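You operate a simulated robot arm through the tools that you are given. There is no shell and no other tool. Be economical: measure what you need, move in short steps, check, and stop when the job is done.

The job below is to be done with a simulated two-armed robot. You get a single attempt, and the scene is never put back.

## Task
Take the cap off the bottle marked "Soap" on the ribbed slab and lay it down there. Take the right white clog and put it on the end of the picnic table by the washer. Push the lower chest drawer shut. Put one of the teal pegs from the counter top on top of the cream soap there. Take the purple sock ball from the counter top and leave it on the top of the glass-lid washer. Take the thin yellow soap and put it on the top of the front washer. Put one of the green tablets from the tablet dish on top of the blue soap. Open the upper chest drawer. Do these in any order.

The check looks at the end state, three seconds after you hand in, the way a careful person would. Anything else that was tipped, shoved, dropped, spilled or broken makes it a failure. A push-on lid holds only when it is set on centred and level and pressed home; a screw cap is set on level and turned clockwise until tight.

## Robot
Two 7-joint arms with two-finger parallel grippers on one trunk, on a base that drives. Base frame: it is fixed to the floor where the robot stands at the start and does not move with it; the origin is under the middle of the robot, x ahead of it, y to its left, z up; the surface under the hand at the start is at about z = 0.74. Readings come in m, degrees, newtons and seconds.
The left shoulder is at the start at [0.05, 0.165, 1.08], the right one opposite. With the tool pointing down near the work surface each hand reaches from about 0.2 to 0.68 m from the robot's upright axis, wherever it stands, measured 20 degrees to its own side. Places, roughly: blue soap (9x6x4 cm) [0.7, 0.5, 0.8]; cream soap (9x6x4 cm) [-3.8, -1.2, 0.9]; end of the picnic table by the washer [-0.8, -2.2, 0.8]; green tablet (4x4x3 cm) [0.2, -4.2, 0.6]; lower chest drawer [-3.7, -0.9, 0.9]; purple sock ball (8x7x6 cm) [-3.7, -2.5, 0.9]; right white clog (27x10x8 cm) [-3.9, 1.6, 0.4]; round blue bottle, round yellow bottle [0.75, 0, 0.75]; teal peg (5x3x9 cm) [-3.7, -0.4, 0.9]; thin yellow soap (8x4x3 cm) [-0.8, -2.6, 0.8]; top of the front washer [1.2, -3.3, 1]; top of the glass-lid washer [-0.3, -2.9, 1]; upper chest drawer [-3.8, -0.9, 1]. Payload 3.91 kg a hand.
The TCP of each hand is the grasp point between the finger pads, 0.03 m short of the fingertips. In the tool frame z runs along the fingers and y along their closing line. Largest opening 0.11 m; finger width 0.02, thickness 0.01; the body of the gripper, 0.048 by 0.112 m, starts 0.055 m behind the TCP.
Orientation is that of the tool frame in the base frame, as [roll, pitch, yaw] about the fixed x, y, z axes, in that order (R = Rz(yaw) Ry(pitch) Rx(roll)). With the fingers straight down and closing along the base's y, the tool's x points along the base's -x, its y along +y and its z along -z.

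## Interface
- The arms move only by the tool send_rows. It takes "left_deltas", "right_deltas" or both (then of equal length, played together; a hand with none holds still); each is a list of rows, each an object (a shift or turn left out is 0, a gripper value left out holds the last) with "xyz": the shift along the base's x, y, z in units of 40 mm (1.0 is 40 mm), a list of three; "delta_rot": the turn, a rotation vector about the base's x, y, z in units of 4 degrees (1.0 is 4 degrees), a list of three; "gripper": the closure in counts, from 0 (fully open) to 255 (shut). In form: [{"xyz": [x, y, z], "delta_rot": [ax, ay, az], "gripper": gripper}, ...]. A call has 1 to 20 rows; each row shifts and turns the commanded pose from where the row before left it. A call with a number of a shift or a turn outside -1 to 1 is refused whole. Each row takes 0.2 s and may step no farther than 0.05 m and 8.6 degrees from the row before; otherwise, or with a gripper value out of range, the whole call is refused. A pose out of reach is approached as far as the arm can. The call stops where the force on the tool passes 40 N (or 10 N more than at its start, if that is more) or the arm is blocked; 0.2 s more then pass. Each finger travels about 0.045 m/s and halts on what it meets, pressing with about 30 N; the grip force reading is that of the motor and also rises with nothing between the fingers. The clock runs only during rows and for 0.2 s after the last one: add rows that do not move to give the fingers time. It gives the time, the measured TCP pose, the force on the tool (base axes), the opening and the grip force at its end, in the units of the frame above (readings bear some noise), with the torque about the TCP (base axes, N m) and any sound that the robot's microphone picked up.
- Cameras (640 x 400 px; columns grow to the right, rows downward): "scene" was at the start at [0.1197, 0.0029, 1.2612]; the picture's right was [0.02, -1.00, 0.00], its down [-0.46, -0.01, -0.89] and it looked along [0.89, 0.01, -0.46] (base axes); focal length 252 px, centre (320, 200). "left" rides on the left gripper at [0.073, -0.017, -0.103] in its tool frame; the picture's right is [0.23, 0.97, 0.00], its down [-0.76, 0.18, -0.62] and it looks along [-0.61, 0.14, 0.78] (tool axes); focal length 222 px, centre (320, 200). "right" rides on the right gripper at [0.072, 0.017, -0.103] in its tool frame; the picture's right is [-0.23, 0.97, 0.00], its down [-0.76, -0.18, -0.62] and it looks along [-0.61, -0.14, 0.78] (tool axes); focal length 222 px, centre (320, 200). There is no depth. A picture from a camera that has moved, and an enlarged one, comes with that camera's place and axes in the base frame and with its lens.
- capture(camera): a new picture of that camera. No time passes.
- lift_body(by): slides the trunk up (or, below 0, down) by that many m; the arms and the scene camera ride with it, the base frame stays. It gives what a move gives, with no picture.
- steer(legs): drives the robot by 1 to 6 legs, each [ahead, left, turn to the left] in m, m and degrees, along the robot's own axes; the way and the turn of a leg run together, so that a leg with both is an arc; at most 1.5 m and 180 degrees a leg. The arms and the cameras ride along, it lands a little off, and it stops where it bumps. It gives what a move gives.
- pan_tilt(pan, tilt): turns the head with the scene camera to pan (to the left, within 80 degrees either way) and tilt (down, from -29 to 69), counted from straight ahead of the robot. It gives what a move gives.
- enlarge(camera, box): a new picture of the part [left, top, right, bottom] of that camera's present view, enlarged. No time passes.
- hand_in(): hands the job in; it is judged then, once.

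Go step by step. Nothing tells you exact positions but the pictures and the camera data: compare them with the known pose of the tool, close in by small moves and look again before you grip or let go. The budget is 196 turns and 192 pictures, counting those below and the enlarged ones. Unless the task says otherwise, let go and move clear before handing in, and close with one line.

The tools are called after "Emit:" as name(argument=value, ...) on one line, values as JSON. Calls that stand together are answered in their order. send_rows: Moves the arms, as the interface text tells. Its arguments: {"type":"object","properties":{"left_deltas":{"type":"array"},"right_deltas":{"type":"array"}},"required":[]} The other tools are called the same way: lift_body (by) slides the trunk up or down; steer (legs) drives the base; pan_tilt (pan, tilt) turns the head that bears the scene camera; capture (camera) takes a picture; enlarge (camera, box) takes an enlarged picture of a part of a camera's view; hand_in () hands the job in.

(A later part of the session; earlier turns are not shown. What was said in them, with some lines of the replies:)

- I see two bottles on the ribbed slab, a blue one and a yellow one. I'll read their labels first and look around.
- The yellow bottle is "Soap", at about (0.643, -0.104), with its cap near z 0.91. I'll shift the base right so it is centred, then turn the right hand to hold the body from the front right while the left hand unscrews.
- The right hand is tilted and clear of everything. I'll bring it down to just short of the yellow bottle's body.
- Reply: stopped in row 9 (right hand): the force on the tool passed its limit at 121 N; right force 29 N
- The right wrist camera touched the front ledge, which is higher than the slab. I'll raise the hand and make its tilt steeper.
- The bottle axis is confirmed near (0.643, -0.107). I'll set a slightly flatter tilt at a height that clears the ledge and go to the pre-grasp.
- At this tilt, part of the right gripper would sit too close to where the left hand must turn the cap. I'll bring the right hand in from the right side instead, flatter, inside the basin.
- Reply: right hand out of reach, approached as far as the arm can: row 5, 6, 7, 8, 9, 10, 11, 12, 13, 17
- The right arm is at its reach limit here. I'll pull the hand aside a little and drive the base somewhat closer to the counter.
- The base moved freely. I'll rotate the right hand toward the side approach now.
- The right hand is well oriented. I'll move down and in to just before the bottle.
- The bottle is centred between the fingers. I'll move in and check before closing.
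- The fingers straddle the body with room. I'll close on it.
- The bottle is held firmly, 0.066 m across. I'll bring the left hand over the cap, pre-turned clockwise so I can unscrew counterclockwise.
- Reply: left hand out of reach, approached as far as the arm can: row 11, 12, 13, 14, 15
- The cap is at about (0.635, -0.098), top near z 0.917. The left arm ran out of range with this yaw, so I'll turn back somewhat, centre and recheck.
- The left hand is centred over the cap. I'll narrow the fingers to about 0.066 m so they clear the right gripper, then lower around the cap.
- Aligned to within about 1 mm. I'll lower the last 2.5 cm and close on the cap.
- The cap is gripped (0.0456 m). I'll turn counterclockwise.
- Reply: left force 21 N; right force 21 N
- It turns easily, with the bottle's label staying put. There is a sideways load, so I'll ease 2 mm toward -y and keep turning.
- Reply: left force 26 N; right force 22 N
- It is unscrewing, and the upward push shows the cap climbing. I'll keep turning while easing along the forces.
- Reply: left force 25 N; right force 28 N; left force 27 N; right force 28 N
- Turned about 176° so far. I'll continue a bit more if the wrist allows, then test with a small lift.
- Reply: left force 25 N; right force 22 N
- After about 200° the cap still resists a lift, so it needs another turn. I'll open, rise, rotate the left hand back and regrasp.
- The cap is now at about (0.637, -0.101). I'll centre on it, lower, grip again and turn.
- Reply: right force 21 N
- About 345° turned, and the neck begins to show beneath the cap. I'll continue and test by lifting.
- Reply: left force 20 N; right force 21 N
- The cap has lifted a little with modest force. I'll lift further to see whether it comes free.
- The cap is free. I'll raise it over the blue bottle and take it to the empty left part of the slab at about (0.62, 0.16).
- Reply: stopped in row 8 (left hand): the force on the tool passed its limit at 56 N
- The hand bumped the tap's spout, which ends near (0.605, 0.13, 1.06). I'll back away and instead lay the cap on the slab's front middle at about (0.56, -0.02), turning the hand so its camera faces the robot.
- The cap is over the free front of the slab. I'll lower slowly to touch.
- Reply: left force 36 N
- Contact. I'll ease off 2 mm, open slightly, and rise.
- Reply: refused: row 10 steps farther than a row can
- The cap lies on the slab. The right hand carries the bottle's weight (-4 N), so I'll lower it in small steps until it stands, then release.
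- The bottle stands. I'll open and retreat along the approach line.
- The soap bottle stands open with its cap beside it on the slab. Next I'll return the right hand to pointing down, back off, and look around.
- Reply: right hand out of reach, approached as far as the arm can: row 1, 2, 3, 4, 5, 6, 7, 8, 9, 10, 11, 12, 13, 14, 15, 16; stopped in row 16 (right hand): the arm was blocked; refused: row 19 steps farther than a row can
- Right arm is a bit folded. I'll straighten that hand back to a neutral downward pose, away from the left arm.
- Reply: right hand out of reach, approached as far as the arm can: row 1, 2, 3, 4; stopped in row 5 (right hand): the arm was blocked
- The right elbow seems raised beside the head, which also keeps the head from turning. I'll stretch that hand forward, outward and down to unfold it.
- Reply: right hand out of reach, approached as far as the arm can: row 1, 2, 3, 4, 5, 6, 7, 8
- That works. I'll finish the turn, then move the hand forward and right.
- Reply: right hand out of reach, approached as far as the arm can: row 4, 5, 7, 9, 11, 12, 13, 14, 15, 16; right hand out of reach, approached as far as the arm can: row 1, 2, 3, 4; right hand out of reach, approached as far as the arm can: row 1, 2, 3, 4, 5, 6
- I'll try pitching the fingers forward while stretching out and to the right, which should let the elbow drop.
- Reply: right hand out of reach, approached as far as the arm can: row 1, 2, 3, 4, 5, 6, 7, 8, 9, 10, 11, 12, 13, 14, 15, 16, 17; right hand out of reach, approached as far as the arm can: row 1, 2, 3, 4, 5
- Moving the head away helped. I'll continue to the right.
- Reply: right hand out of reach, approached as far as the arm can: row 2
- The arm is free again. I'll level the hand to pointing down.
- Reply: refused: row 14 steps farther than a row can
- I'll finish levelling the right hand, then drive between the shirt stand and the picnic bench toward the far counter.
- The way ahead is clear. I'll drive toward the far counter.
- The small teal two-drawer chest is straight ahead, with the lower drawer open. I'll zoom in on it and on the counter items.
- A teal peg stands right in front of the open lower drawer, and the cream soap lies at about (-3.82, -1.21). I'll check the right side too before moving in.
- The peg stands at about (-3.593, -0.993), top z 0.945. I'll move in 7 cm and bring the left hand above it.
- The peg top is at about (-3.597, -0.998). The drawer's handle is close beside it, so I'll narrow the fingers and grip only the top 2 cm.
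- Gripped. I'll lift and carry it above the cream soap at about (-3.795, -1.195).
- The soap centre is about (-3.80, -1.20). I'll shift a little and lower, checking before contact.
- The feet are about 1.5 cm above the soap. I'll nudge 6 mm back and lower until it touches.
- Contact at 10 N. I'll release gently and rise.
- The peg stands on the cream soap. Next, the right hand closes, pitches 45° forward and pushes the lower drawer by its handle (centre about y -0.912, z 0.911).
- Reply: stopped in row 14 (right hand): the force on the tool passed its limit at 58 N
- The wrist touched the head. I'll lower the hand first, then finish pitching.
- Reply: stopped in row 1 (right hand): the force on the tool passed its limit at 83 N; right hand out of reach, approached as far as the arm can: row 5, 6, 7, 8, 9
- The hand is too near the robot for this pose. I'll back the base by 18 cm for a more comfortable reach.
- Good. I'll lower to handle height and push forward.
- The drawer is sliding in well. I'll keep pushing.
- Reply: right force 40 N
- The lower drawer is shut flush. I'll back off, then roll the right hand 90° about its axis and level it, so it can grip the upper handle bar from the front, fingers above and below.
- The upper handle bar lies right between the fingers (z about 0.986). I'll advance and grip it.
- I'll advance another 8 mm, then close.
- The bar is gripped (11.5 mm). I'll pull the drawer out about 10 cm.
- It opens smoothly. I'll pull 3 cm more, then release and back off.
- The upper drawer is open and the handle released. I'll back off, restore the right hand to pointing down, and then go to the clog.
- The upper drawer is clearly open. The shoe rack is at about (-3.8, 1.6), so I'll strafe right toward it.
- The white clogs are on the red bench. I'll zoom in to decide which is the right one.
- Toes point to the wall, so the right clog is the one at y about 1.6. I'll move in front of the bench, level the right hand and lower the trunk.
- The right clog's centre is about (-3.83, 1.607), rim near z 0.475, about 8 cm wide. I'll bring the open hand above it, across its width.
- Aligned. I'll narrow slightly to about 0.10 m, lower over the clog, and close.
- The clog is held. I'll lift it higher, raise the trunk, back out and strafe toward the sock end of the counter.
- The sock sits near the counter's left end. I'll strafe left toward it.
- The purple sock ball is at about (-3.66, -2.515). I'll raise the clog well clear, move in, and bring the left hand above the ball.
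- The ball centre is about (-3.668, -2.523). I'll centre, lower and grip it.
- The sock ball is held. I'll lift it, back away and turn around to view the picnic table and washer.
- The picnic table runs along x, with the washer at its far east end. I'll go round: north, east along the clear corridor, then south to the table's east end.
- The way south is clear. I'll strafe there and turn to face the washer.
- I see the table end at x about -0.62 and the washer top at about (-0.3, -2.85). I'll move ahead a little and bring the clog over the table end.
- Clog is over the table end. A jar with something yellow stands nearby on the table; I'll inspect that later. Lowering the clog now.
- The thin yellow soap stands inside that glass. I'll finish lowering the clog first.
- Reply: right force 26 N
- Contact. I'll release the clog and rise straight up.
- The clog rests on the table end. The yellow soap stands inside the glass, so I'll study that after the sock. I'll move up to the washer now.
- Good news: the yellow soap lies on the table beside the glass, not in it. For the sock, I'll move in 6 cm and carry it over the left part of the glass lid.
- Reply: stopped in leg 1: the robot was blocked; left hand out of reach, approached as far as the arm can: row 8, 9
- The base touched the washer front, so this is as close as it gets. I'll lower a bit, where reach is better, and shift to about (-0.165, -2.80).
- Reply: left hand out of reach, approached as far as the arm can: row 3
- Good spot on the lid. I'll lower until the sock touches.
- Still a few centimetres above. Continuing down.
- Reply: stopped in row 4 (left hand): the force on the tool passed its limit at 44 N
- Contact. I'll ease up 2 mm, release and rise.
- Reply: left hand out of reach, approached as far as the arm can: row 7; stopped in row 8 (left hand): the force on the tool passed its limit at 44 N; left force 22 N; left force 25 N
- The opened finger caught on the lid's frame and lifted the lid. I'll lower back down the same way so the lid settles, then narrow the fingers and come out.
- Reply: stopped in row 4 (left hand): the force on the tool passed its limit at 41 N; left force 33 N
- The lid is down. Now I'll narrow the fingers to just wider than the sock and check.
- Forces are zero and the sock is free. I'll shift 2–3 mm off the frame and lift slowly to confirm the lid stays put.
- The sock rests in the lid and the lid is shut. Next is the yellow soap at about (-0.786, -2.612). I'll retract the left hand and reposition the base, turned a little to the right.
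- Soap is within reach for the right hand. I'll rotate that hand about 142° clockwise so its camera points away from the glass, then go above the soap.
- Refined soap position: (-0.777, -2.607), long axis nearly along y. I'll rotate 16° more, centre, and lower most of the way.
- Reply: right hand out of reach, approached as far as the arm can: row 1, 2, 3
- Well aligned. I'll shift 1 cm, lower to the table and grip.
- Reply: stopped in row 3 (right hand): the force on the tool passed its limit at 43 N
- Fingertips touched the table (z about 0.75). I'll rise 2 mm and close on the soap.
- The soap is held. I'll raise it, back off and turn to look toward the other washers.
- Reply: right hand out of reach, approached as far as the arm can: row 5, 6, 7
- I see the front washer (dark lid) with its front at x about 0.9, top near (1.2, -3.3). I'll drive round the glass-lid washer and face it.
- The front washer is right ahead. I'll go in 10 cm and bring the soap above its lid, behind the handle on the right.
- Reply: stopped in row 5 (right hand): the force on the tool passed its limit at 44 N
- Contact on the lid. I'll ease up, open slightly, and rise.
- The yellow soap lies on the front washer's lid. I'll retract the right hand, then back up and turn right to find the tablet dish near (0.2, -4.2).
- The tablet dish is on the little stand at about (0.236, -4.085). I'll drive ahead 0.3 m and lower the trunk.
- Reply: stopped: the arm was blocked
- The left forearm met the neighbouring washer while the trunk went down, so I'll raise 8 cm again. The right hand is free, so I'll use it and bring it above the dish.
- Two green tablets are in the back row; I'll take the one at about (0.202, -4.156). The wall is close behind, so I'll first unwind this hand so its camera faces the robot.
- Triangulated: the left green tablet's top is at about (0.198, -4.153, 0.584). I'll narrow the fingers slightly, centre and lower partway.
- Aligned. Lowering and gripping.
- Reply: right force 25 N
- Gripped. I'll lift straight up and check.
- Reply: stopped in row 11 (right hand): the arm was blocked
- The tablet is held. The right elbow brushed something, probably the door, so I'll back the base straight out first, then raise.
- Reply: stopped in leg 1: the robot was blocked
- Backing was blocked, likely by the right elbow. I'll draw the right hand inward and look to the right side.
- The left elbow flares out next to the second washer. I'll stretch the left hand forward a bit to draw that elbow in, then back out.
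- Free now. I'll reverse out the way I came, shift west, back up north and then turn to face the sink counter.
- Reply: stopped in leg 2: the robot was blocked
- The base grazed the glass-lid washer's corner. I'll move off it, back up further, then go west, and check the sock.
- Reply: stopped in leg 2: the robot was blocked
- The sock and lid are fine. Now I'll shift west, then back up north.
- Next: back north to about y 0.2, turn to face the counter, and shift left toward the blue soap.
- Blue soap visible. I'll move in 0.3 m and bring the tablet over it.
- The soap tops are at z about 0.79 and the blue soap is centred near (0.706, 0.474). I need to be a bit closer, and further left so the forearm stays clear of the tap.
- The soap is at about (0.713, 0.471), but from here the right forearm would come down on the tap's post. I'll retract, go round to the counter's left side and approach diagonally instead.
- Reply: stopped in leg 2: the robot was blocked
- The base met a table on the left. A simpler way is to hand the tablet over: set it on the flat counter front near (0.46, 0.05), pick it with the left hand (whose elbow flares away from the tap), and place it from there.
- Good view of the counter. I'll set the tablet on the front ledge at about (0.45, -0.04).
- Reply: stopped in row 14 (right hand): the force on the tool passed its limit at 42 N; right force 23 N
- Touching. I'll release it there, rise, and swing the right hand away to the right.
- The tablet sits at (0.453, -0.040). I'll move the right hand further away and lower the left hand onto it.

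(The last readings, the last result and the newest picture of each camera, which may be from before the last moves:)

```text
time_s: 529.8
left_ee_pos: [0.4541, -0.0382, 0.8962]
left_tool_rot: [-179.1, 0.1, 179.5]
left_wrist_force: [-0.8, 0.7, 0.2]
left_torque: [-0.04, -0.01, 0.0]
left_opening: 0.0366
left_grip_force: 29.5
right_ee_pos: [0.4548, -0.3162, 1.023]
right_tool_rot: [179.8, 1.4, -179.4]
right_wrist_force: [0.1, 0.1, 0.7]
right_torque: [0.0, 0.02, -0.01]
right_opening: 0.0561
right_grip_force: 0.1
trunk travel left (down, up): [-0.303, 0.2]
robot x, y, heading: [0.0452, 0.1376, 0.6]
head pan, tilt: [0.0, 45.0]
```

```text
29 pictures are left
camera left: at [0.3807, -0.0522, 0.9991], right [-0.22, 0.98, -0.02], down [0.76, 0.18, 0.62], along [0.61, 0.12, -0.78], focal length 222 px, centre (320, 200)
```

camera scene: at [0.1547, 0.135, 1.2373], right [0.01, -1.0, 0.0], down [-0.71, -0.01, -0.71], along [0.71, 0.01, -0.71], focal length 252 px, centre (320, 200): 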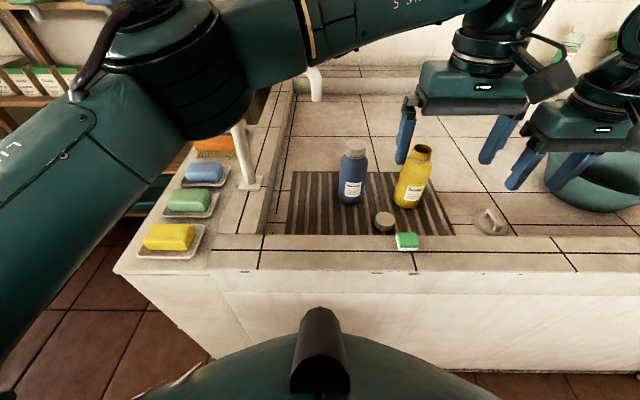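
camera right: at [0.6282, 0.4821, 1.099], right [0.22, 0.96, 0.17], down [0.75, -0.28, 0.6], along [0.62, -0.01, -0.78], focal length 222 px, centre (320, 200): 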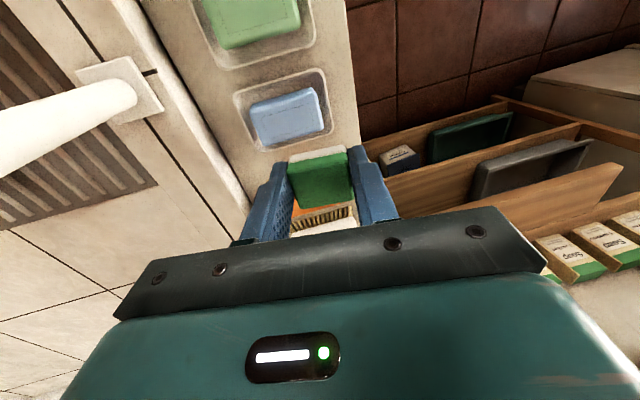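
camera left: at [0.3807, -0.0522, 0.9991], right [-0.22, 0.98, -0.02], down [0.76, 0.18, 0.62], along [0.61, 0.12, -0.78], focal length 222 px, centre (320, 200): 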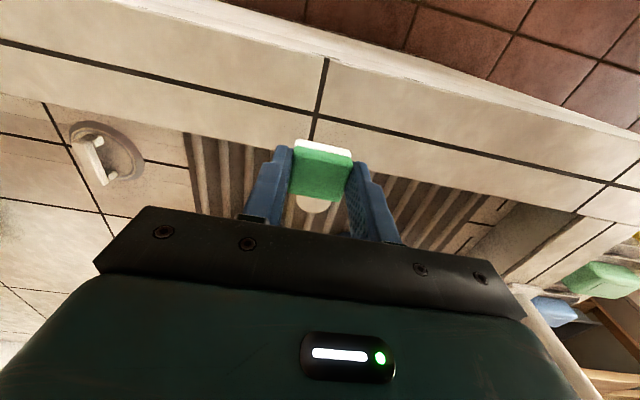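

The left hand has the tablet. I'll raise it, shift the base left, and bring it over the blue soap from the clear side.

Emit:
send_rows(left_deltas=[{"xyz": [-0.2, 0, 1]}, {"xyz": [-0.2, 0, 1]}, {"xyz": [-0.2, 0, 1]}, {"xyz": [0, 0, 0.6]}, {"xyz": [0, 0.9, 0]}, {"xyz": [0, 0.9, 0]}, {"xyz": [0, 0.9, 0]}])

Emit:
steer(legs=[[0, 0.23, 0], [0.05, 0, 0]])

Emit:
send_rows(left_deltas=[{"xyz": [0, 0.9, 0]}, {"xyz": [0, 0.9, 0]}, {"xyz": [0, 0.9, 0]}, {"xyz": [0, 0.7, 0]}, {"xyz": [0.7, 0, -0.3]}, {"xyz": [0.7, 0, -0.3]}, {"xyz": [0.7, 0, -0.3]}, {"xyz": [0.7, 0, -0.3]}])

Emit:
capture(camera="scene")

Emit:
capture(camera="left")

```text
time_s: 531.4
left_ee_pos: [0.4306, 0.0723, 1.0386]
left_tool_rot: [-179.0, 0.3, 179.4]
left_wrist_force: [0.4, -1.2, 0.4]
left_torque: [0.04, -0.01, -0.02]
left_opening: 0.0368
left_grip_force: 29.9
right_ee_pos: [0.454, -0.3157, 1.024]
right_tool_rot: [179.8, 1.5, -179.3]
right_wrist_force: [0.4, 0.3, 0.4]
right_torque: [-0.03, -0.02, -0.03]
right_opening: 0.056
right_grip_force: 0.1
trunk travel left (down, up): [-0.303, 0.2]
robot x, y, heading: [0.0455, 0.1334, 0.6]
head pan, tilt: [0.0, 45.0]
```

```text
time_s: 534.6
left_ee_pos: [0.4792, 0.3021, 1.0387]
left_tool_rot: [-179.0, 0.1, 179.1]
left_wrist_force: [-1.0, -0.2, -0.8]
left_torque: [0.01, 0.01, -0.01]
left_opening: 0.0369
left_grip_force: 29.9
right_ee_pos: [0.5006, -0.0843, 1.0229]
right_tool_rot: [179.8, 1.4, -179.7]
right_wrist_force: [0.0, 0.5, -0.1]
right_torque: [0.02, 0.0, 0.0]
right_opening: 0.0563
right_grip_force: 0.0
trunk travel left (down, up): [-0.303, 0.2]
robot x, y, heading: [0.0934, 0.37, 0.2]
head pan, tilt: [0.0, 45.0]
```

```text
time_s: 536.4
left_ee_pos: [0.5919, 0.4386, 0.9925]
left_tool_rot: [-178.9, 0.0, 179.2]
left_wrist_force: [-0.5, -0.2, -0.1]
left_torque: [-0.01, 0.0, 0.01]
left_opening: 0.037
left_grip_force: 29.9
right_ee_pos: [0.4987, -0.0847, 1.0238]
right_tool_rot: [179.8, 1.5, -179.7]
right_wrist_force: [-0.3, 0.4, 0.2]
right_torque: [-0.01, 0.0, 0.01]
right_opening: 0.056
right_grip_force: 0.1
trunk travel left (down, up): [-0.303, 0.2]
robot x, y, heading: [0.0937, 0.3638, -0.0]
head pan, tilt: [0.0, 45.0]
```

```text
28 pictures are left
camera scene: at [0.2033, 0.3678, 1.2373], right [0.0, -1.0, 0.0], down [-0.71, 0.0, -0.71], along [0.71, 0.0, -0.71], focal length 252 px, centre (320, 200)
```

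scene: 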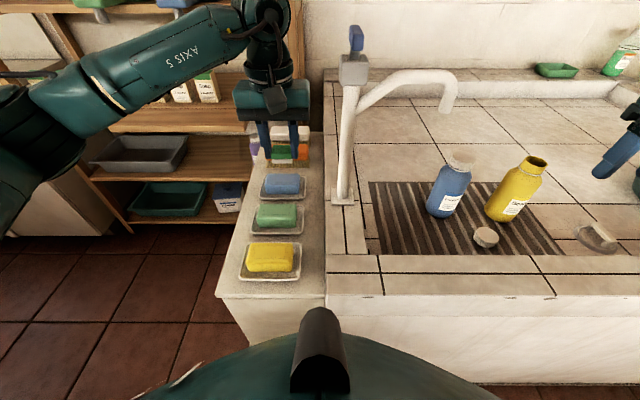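

```text
27 pictures are left
camera left: at [0.5191, 0.4239, 1.0961], right [-0.21, 0.98, -0.02], down [0.76, 0.18, 0.62], along [0.61, 0.12, -0.78], focal length 222 px, centre (320, 200)
```

left: 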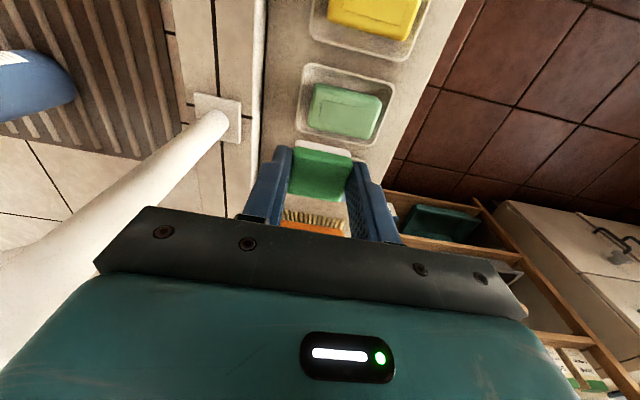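

Clear of the tap. Blue soap is at (0.714, 0.469). I'll move over it and lower partway.

Emit:
send_rows(left_deltas=[{"xyz": [0.8, 0.25, 0]}, {"xyz": [0.8, 0.25, 0]}, {"xyz": [0.8, 0.25, 0]}, {"xyz": [0.65, 0, -0.7]}, {"xyz": [0, 0, -1]}, {"xyz": [0, 0, -0.9]}, {}])

Emit:
capture(camera="left")

Emit:
enlarge(camera="scene", box=[220, 100, 380, 220])

```text
time_s: 538.0
left_ee_pos: [0.7113, 0.4662, 0.8859]
left_tool_rot: [-179.1, 0.2, 179.1]
left_wrist_force: [-1.0, -0.3, -0.5]
left_torque: [0.0, 0.01, 0.03]
left_opening: 0.0369
left_grip_force: 29.4
right_ee_pos: [0.5009, -0.0842, 1.023]
right_tool_rot: [179.8, 1.4, -179.7]
right_wrist_force: [-0.3, 0.4, -0.2]
right_torque: [-0.01, 0.01, 0.01]
right_opening: 0.0561
right_grip_force: 0.1
trunk travel left (down, up): [-0.303, 0.2]
robot x, y, heading: [0.0927, 0.3659, 0.3]
head pan, tilt: [0.0, 45.0]
```

```text
26 pictures are left
camera left: at [0.6382, 0.4512, 0.9903], right [-0.21, 0.98, -0.02], down [0.76, 0.18, 0.62], along [0.61, 0.12, -0.78], focal length 222 px, centre (320, 200)
```

left: 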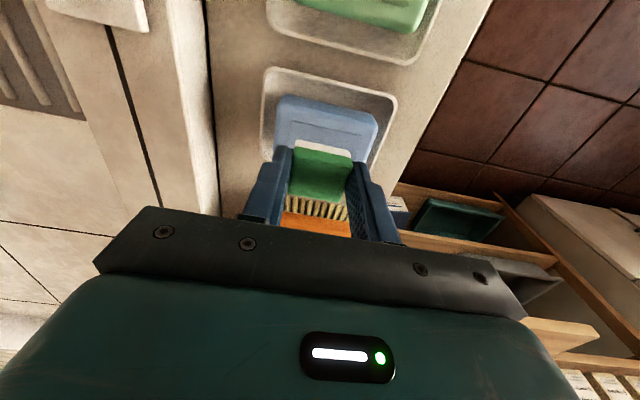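

```text
3.33 times, centred on (300, 160) of scene
camera zoom: at [0.2031, 0.3678, 1.2373], right [0.0, -1.0, 0.0], down [-0.71, 0.0, -0.71], along [0.71, 0.0, -0.71], focal length 841 px, centre (387, 333)
```

zoom: 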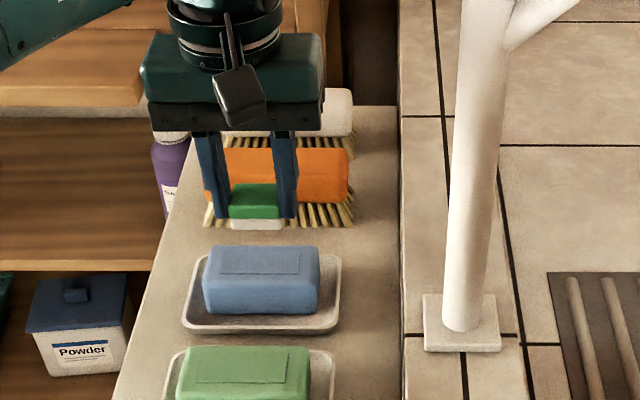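

Alignment is within a few millimetres (soap top about z 0.81). I'll lower to contact.

Emit:
send_rows(left_deltas=[{"xyz": [0, 0, -0.3]}, {"xyz": [0, 0, -0.25]}, {"xyz": [0, 0, -0.15]}, {"xyz": [0, 0, -0.1]}, {"xyz": [0, 0, -0.08]}, {"xyz": [0, 0, -0.08]}, {}])

Emit:
enlarge(camera="scene", box=[220, 100, 380, 220])

```text
time_s: 539.6
left_ee_pos: [0.7116, 0.4692, 0.8481]
left_tool_rot: [-179.0, 0.1, 179.1]
left_wrist_force: [0.5, 0.1, -0.7]
left_torque: [0.01, -0.02, 0.0]
left_opening: 0.0369
left_grip_force: 29.7
right_ee_pos: [0.5006, -0.0846, 1.0246]
right_tool_rot: [179.8, 1.4, -179.6]
right_wrist_force: [0.2, 0.7, 0.2]
right_torque: [0.03, -0.02, 0.01]
right_opening: 0.0562
right_grip_force: 0.1
trunk travel left (down, up): [-0.303, 0.2]
robot x, y, heading: [0.0942, 0.3674, 0.2]
head pan, tilt: [0.0, 45.0]
```

```text
3.33 times, centred on (300, 160) of scene
camera zoom: at [0.2031, 0.3678, 1.2373], right [0.0, -1.0, 0.0], down [-0.71, 0.0, -0.71], along [0.71, 0.0, -0.71], focal length 841 px, centre (387, 333)
```

zoom: 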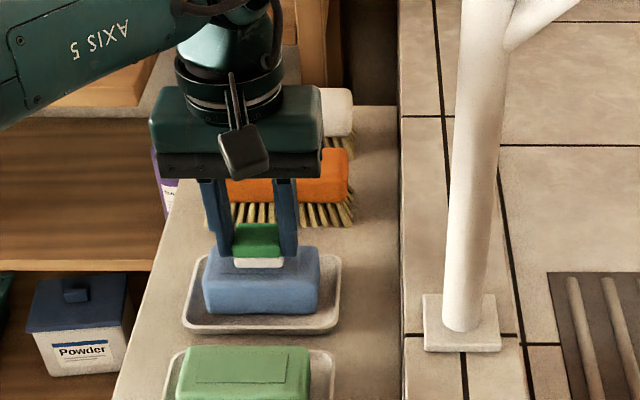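

Emit:
send_rows(left_deltas=[{"xyz": [0, 0, -0.08]}, {"xyz": [0, 0, -0.08]}, {"xyz": [0, 0, -0.08]}, {}])

Emit:
enlarge(camera="scene", box=[220, 100, 380, 220])

```text
time_s: 540.6
left_ee_pos: [0.7118, 0.4685, 0.8387]
left_tool_rot: [-178.9, 0.2, 179.1]
left_wrist_force: [-0.5, 0.2, 1.6]
left_torque: [0.05, 0.03, 0.0]
left_opening: 0.0367
left_grip_force: 29.8
right_ee_pos: [0.4991, -0.0848, 1.0224]
right_tool_rot: [179.8, 1.4, -179.7]
right_wrist_force: [0.0, 0.5, 0.3]
right_torque: [0.03, -0.01, 0.02]
right_opening: 0.0562
right_grip_force: 0.1
trunk travel left (down, up): [-0.303, 0.2]
robot x, y, heading: [0.0981, 0.3656, 0.3]
head pan, tilt: [0.0, 45.0]
```

```text
3.33 times, centred on (300, 160) of scene
camera zoom: at [0.2029, 0.3678, 1.2373], right [0.0, -1.0, 0.0], down [-0.71, 0.0, -0.71], along [0.71, 0.0, -0.71], focal length 841 px, centre (387, 333)
```

zoom: 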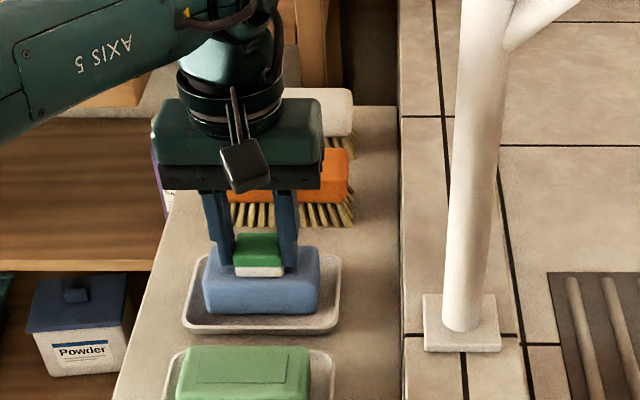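

Just touching, well centred. One last millimetre, then release and rise.

Emit:
send_rows(left_deltas=[{"xyz": [0, 0, -0.05]}, {}, {"gripper": 145}, {}, {}, {"gripper": 120}, {}, {"xyz": [0, 0, 0.4]}, {"xyz": [0, 0, 1]}, {"xyz": [0, 0, 1]}, {"xyz": [0, 0, 1]}])

Emit:
capture(camera="scene")

```text
time_s: 543.0
left_ee_pos: [0.712, 0.4673, 0.973]
left_tool_rot: [-179.1, 0.1, 179.1]
left_wrist_force: [-0.4, 0.8, -0.6]
left_torque: [-0.02, 0.02, 0.02]
left_opening: 0.0583
left_grip_force: 0.2
right_ee_pos: [0.5001, -0.0852, 1.0227]
right_tool_rot: [179.8, 1.4, -179.7]
right_wrist_force: [0.1, -0.6, -0.3]
right_torque: [0.0, -0.01, 0.01]
right_opening: 0.0561
right_grip_force: 0.3
trunk travel left (down, up): [-0.303, 0.2]
robot x, y, heading: [0.0943, 0.3627, 0.0]
head pan, tilt: [0.0, 45.0]
```

```text
22 pictures are left
camera scene: at [0.2028, 0.3677, 1.2373], right [0.0, -1.0, 0.0], down [-0.71, 0.0, -0.71], along [0.71, 0.0, -0.71], focal length 252 px, centre (320, 200)
```

scene: 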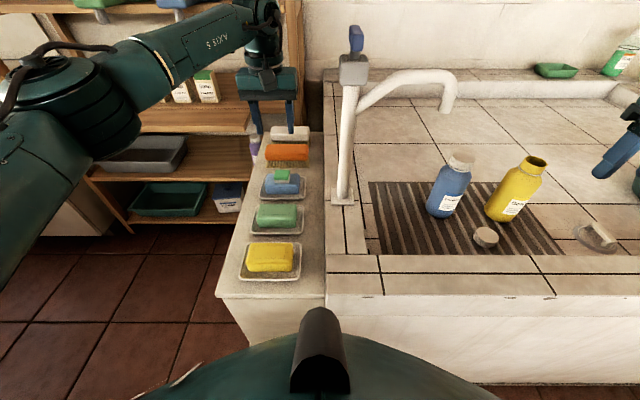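

The tablet rests on the blue soap. I'll retract both hands, back off and take a last look at the table the base bumped.

Emit:
send_rows(left_deltas=[{"xyz": [0, 0, 1]}, {"xyz": [0, 0, 0.8]}, {"xyz": [-0.9, 0, 0]}, {"xyz": [-0.9, 0, 0]}, {"xyz": [-0.9, 0, 0]}, {"xyz": [-0.9, 0, 0]}, {"xyz": [-0.9, 0, 0]}], right_deltas=[{"xyz": [0, 0, 0.8]}, {"xyz": [-0.9, 0, 0.3]}, {"xyz": [-0.9, 0, 0]}, {}, {}, {}, {}])

Emit:
steer(legs=[[-0.35, 0, 0]])

Emit:
pan_tilt(pan=60, tilt=25)

Emit:
capture(camera="scene")

```text
time_s: 544.6
left_ee_pos: [0.5334, 0.4697, 1.0456]
left_tool_rot: [-179.0, 0.1, 179.3]
left_wrist_force: [0.0, 0.2, -0.3]
left_torque: [0.01, -0.01, 0.02]
left_opening: 0.0582
left_grip_force: 0.1
right_ee_pos: [0.429, -0.0844, 1.068]
right_tool_rot: [179.8, 1.4, -179.7]
right_wrist_force: [-0.2, -0.1, -0.1]
right_torque: [0.01, -0.02, -0.04]
right_opening: 0.056
right_grip_force: 0.0
trunk travel left (down, up): [-0.303, 0.2]
robot x, y, heading: [0.0939, 0.363, 0.2]
head pan, tilt: [0.0, 45.0]
```

```text
time_s: 546.9
left_ee_pos: [0.1824, 0.4673, 1.0474]
left_tool_rot: [-179.0, 0.3, 179.2]
left_wrist_force: [-0.1, 0.2, 0.6]
left_torque: [-0.01, -0.02, -0.04]
left_opening: 0.0581
left_grip_force: 0.0
right_ee_pos: [0.0776, -0.0849, 1.0665]
right_tool_rot: [179.8, 1.3, -179.7]
right_wrist_force: [0.6, 0.6, 0.2]
right_torque: [0.02, -0.04, 0.0]
right_opening: 0.056
right_grip_force: 0.1
trunk travel left (down, up): [-0.303, 0.2]
robot x, y, heading: [-0.2561, 0.3655, 0.2]
head pan, tilt: [0.0, 45.0]
```

```text
time_s: 548.2
left_ee_pos: [0.1828, 0.4668, 1.0464]
left_tool_rot: [-179.0, 0.1, 179.2]
left_wrist_force: [-0.3, -0.1, 0.4]
left_torque: [0.03, -0.02, 0.01]
left_opening: 0.0581
left_grip_force: 0.0
right_ee_pos: [0.0788, -0.0858, 1.0674]
right_tool_rot: [179.8, 1.5, -179.7]
right_wrist_force: [-0.2, 0.3, -0.2]
right_torque: [0.02, 0.0, -0.03]
right_opening: 0.0562
right_grip_force: 0.1
trunk travel left (down, up): [-0.303, 0.2]
robot x, y, heading: [-0.2599, 0.3667, 0.4]
head pan, tilt: [60.0, 25.0]
```

```text
21 pictures are left
camera scene: at [-0.1844, 0.4459, 1.2679], right [0.87, -0.5, 0.0], down [-0.21, -0.37, -0.91], along [0.45, 0.79, -0.42], focal length 252 px, centre (320, 200)
```

scene: 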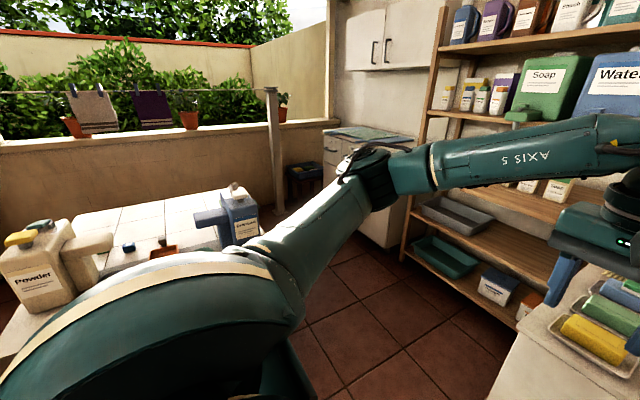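

All eight jobs look done. Everything on the table the base bumped is still upright, and both hands are empty and clear, so I'm handing in.

Emit:
hand_in()

```text
The job is handed in.
```

I handed the job in with all eight tasks done as far as the pictures show; the result of the check has not come back. The glass-lid washer's lid was lifted by accident and closed again with the sock on it. The base also bumped that washer and a side table, but nothing fell in the pictures I took afterwards.
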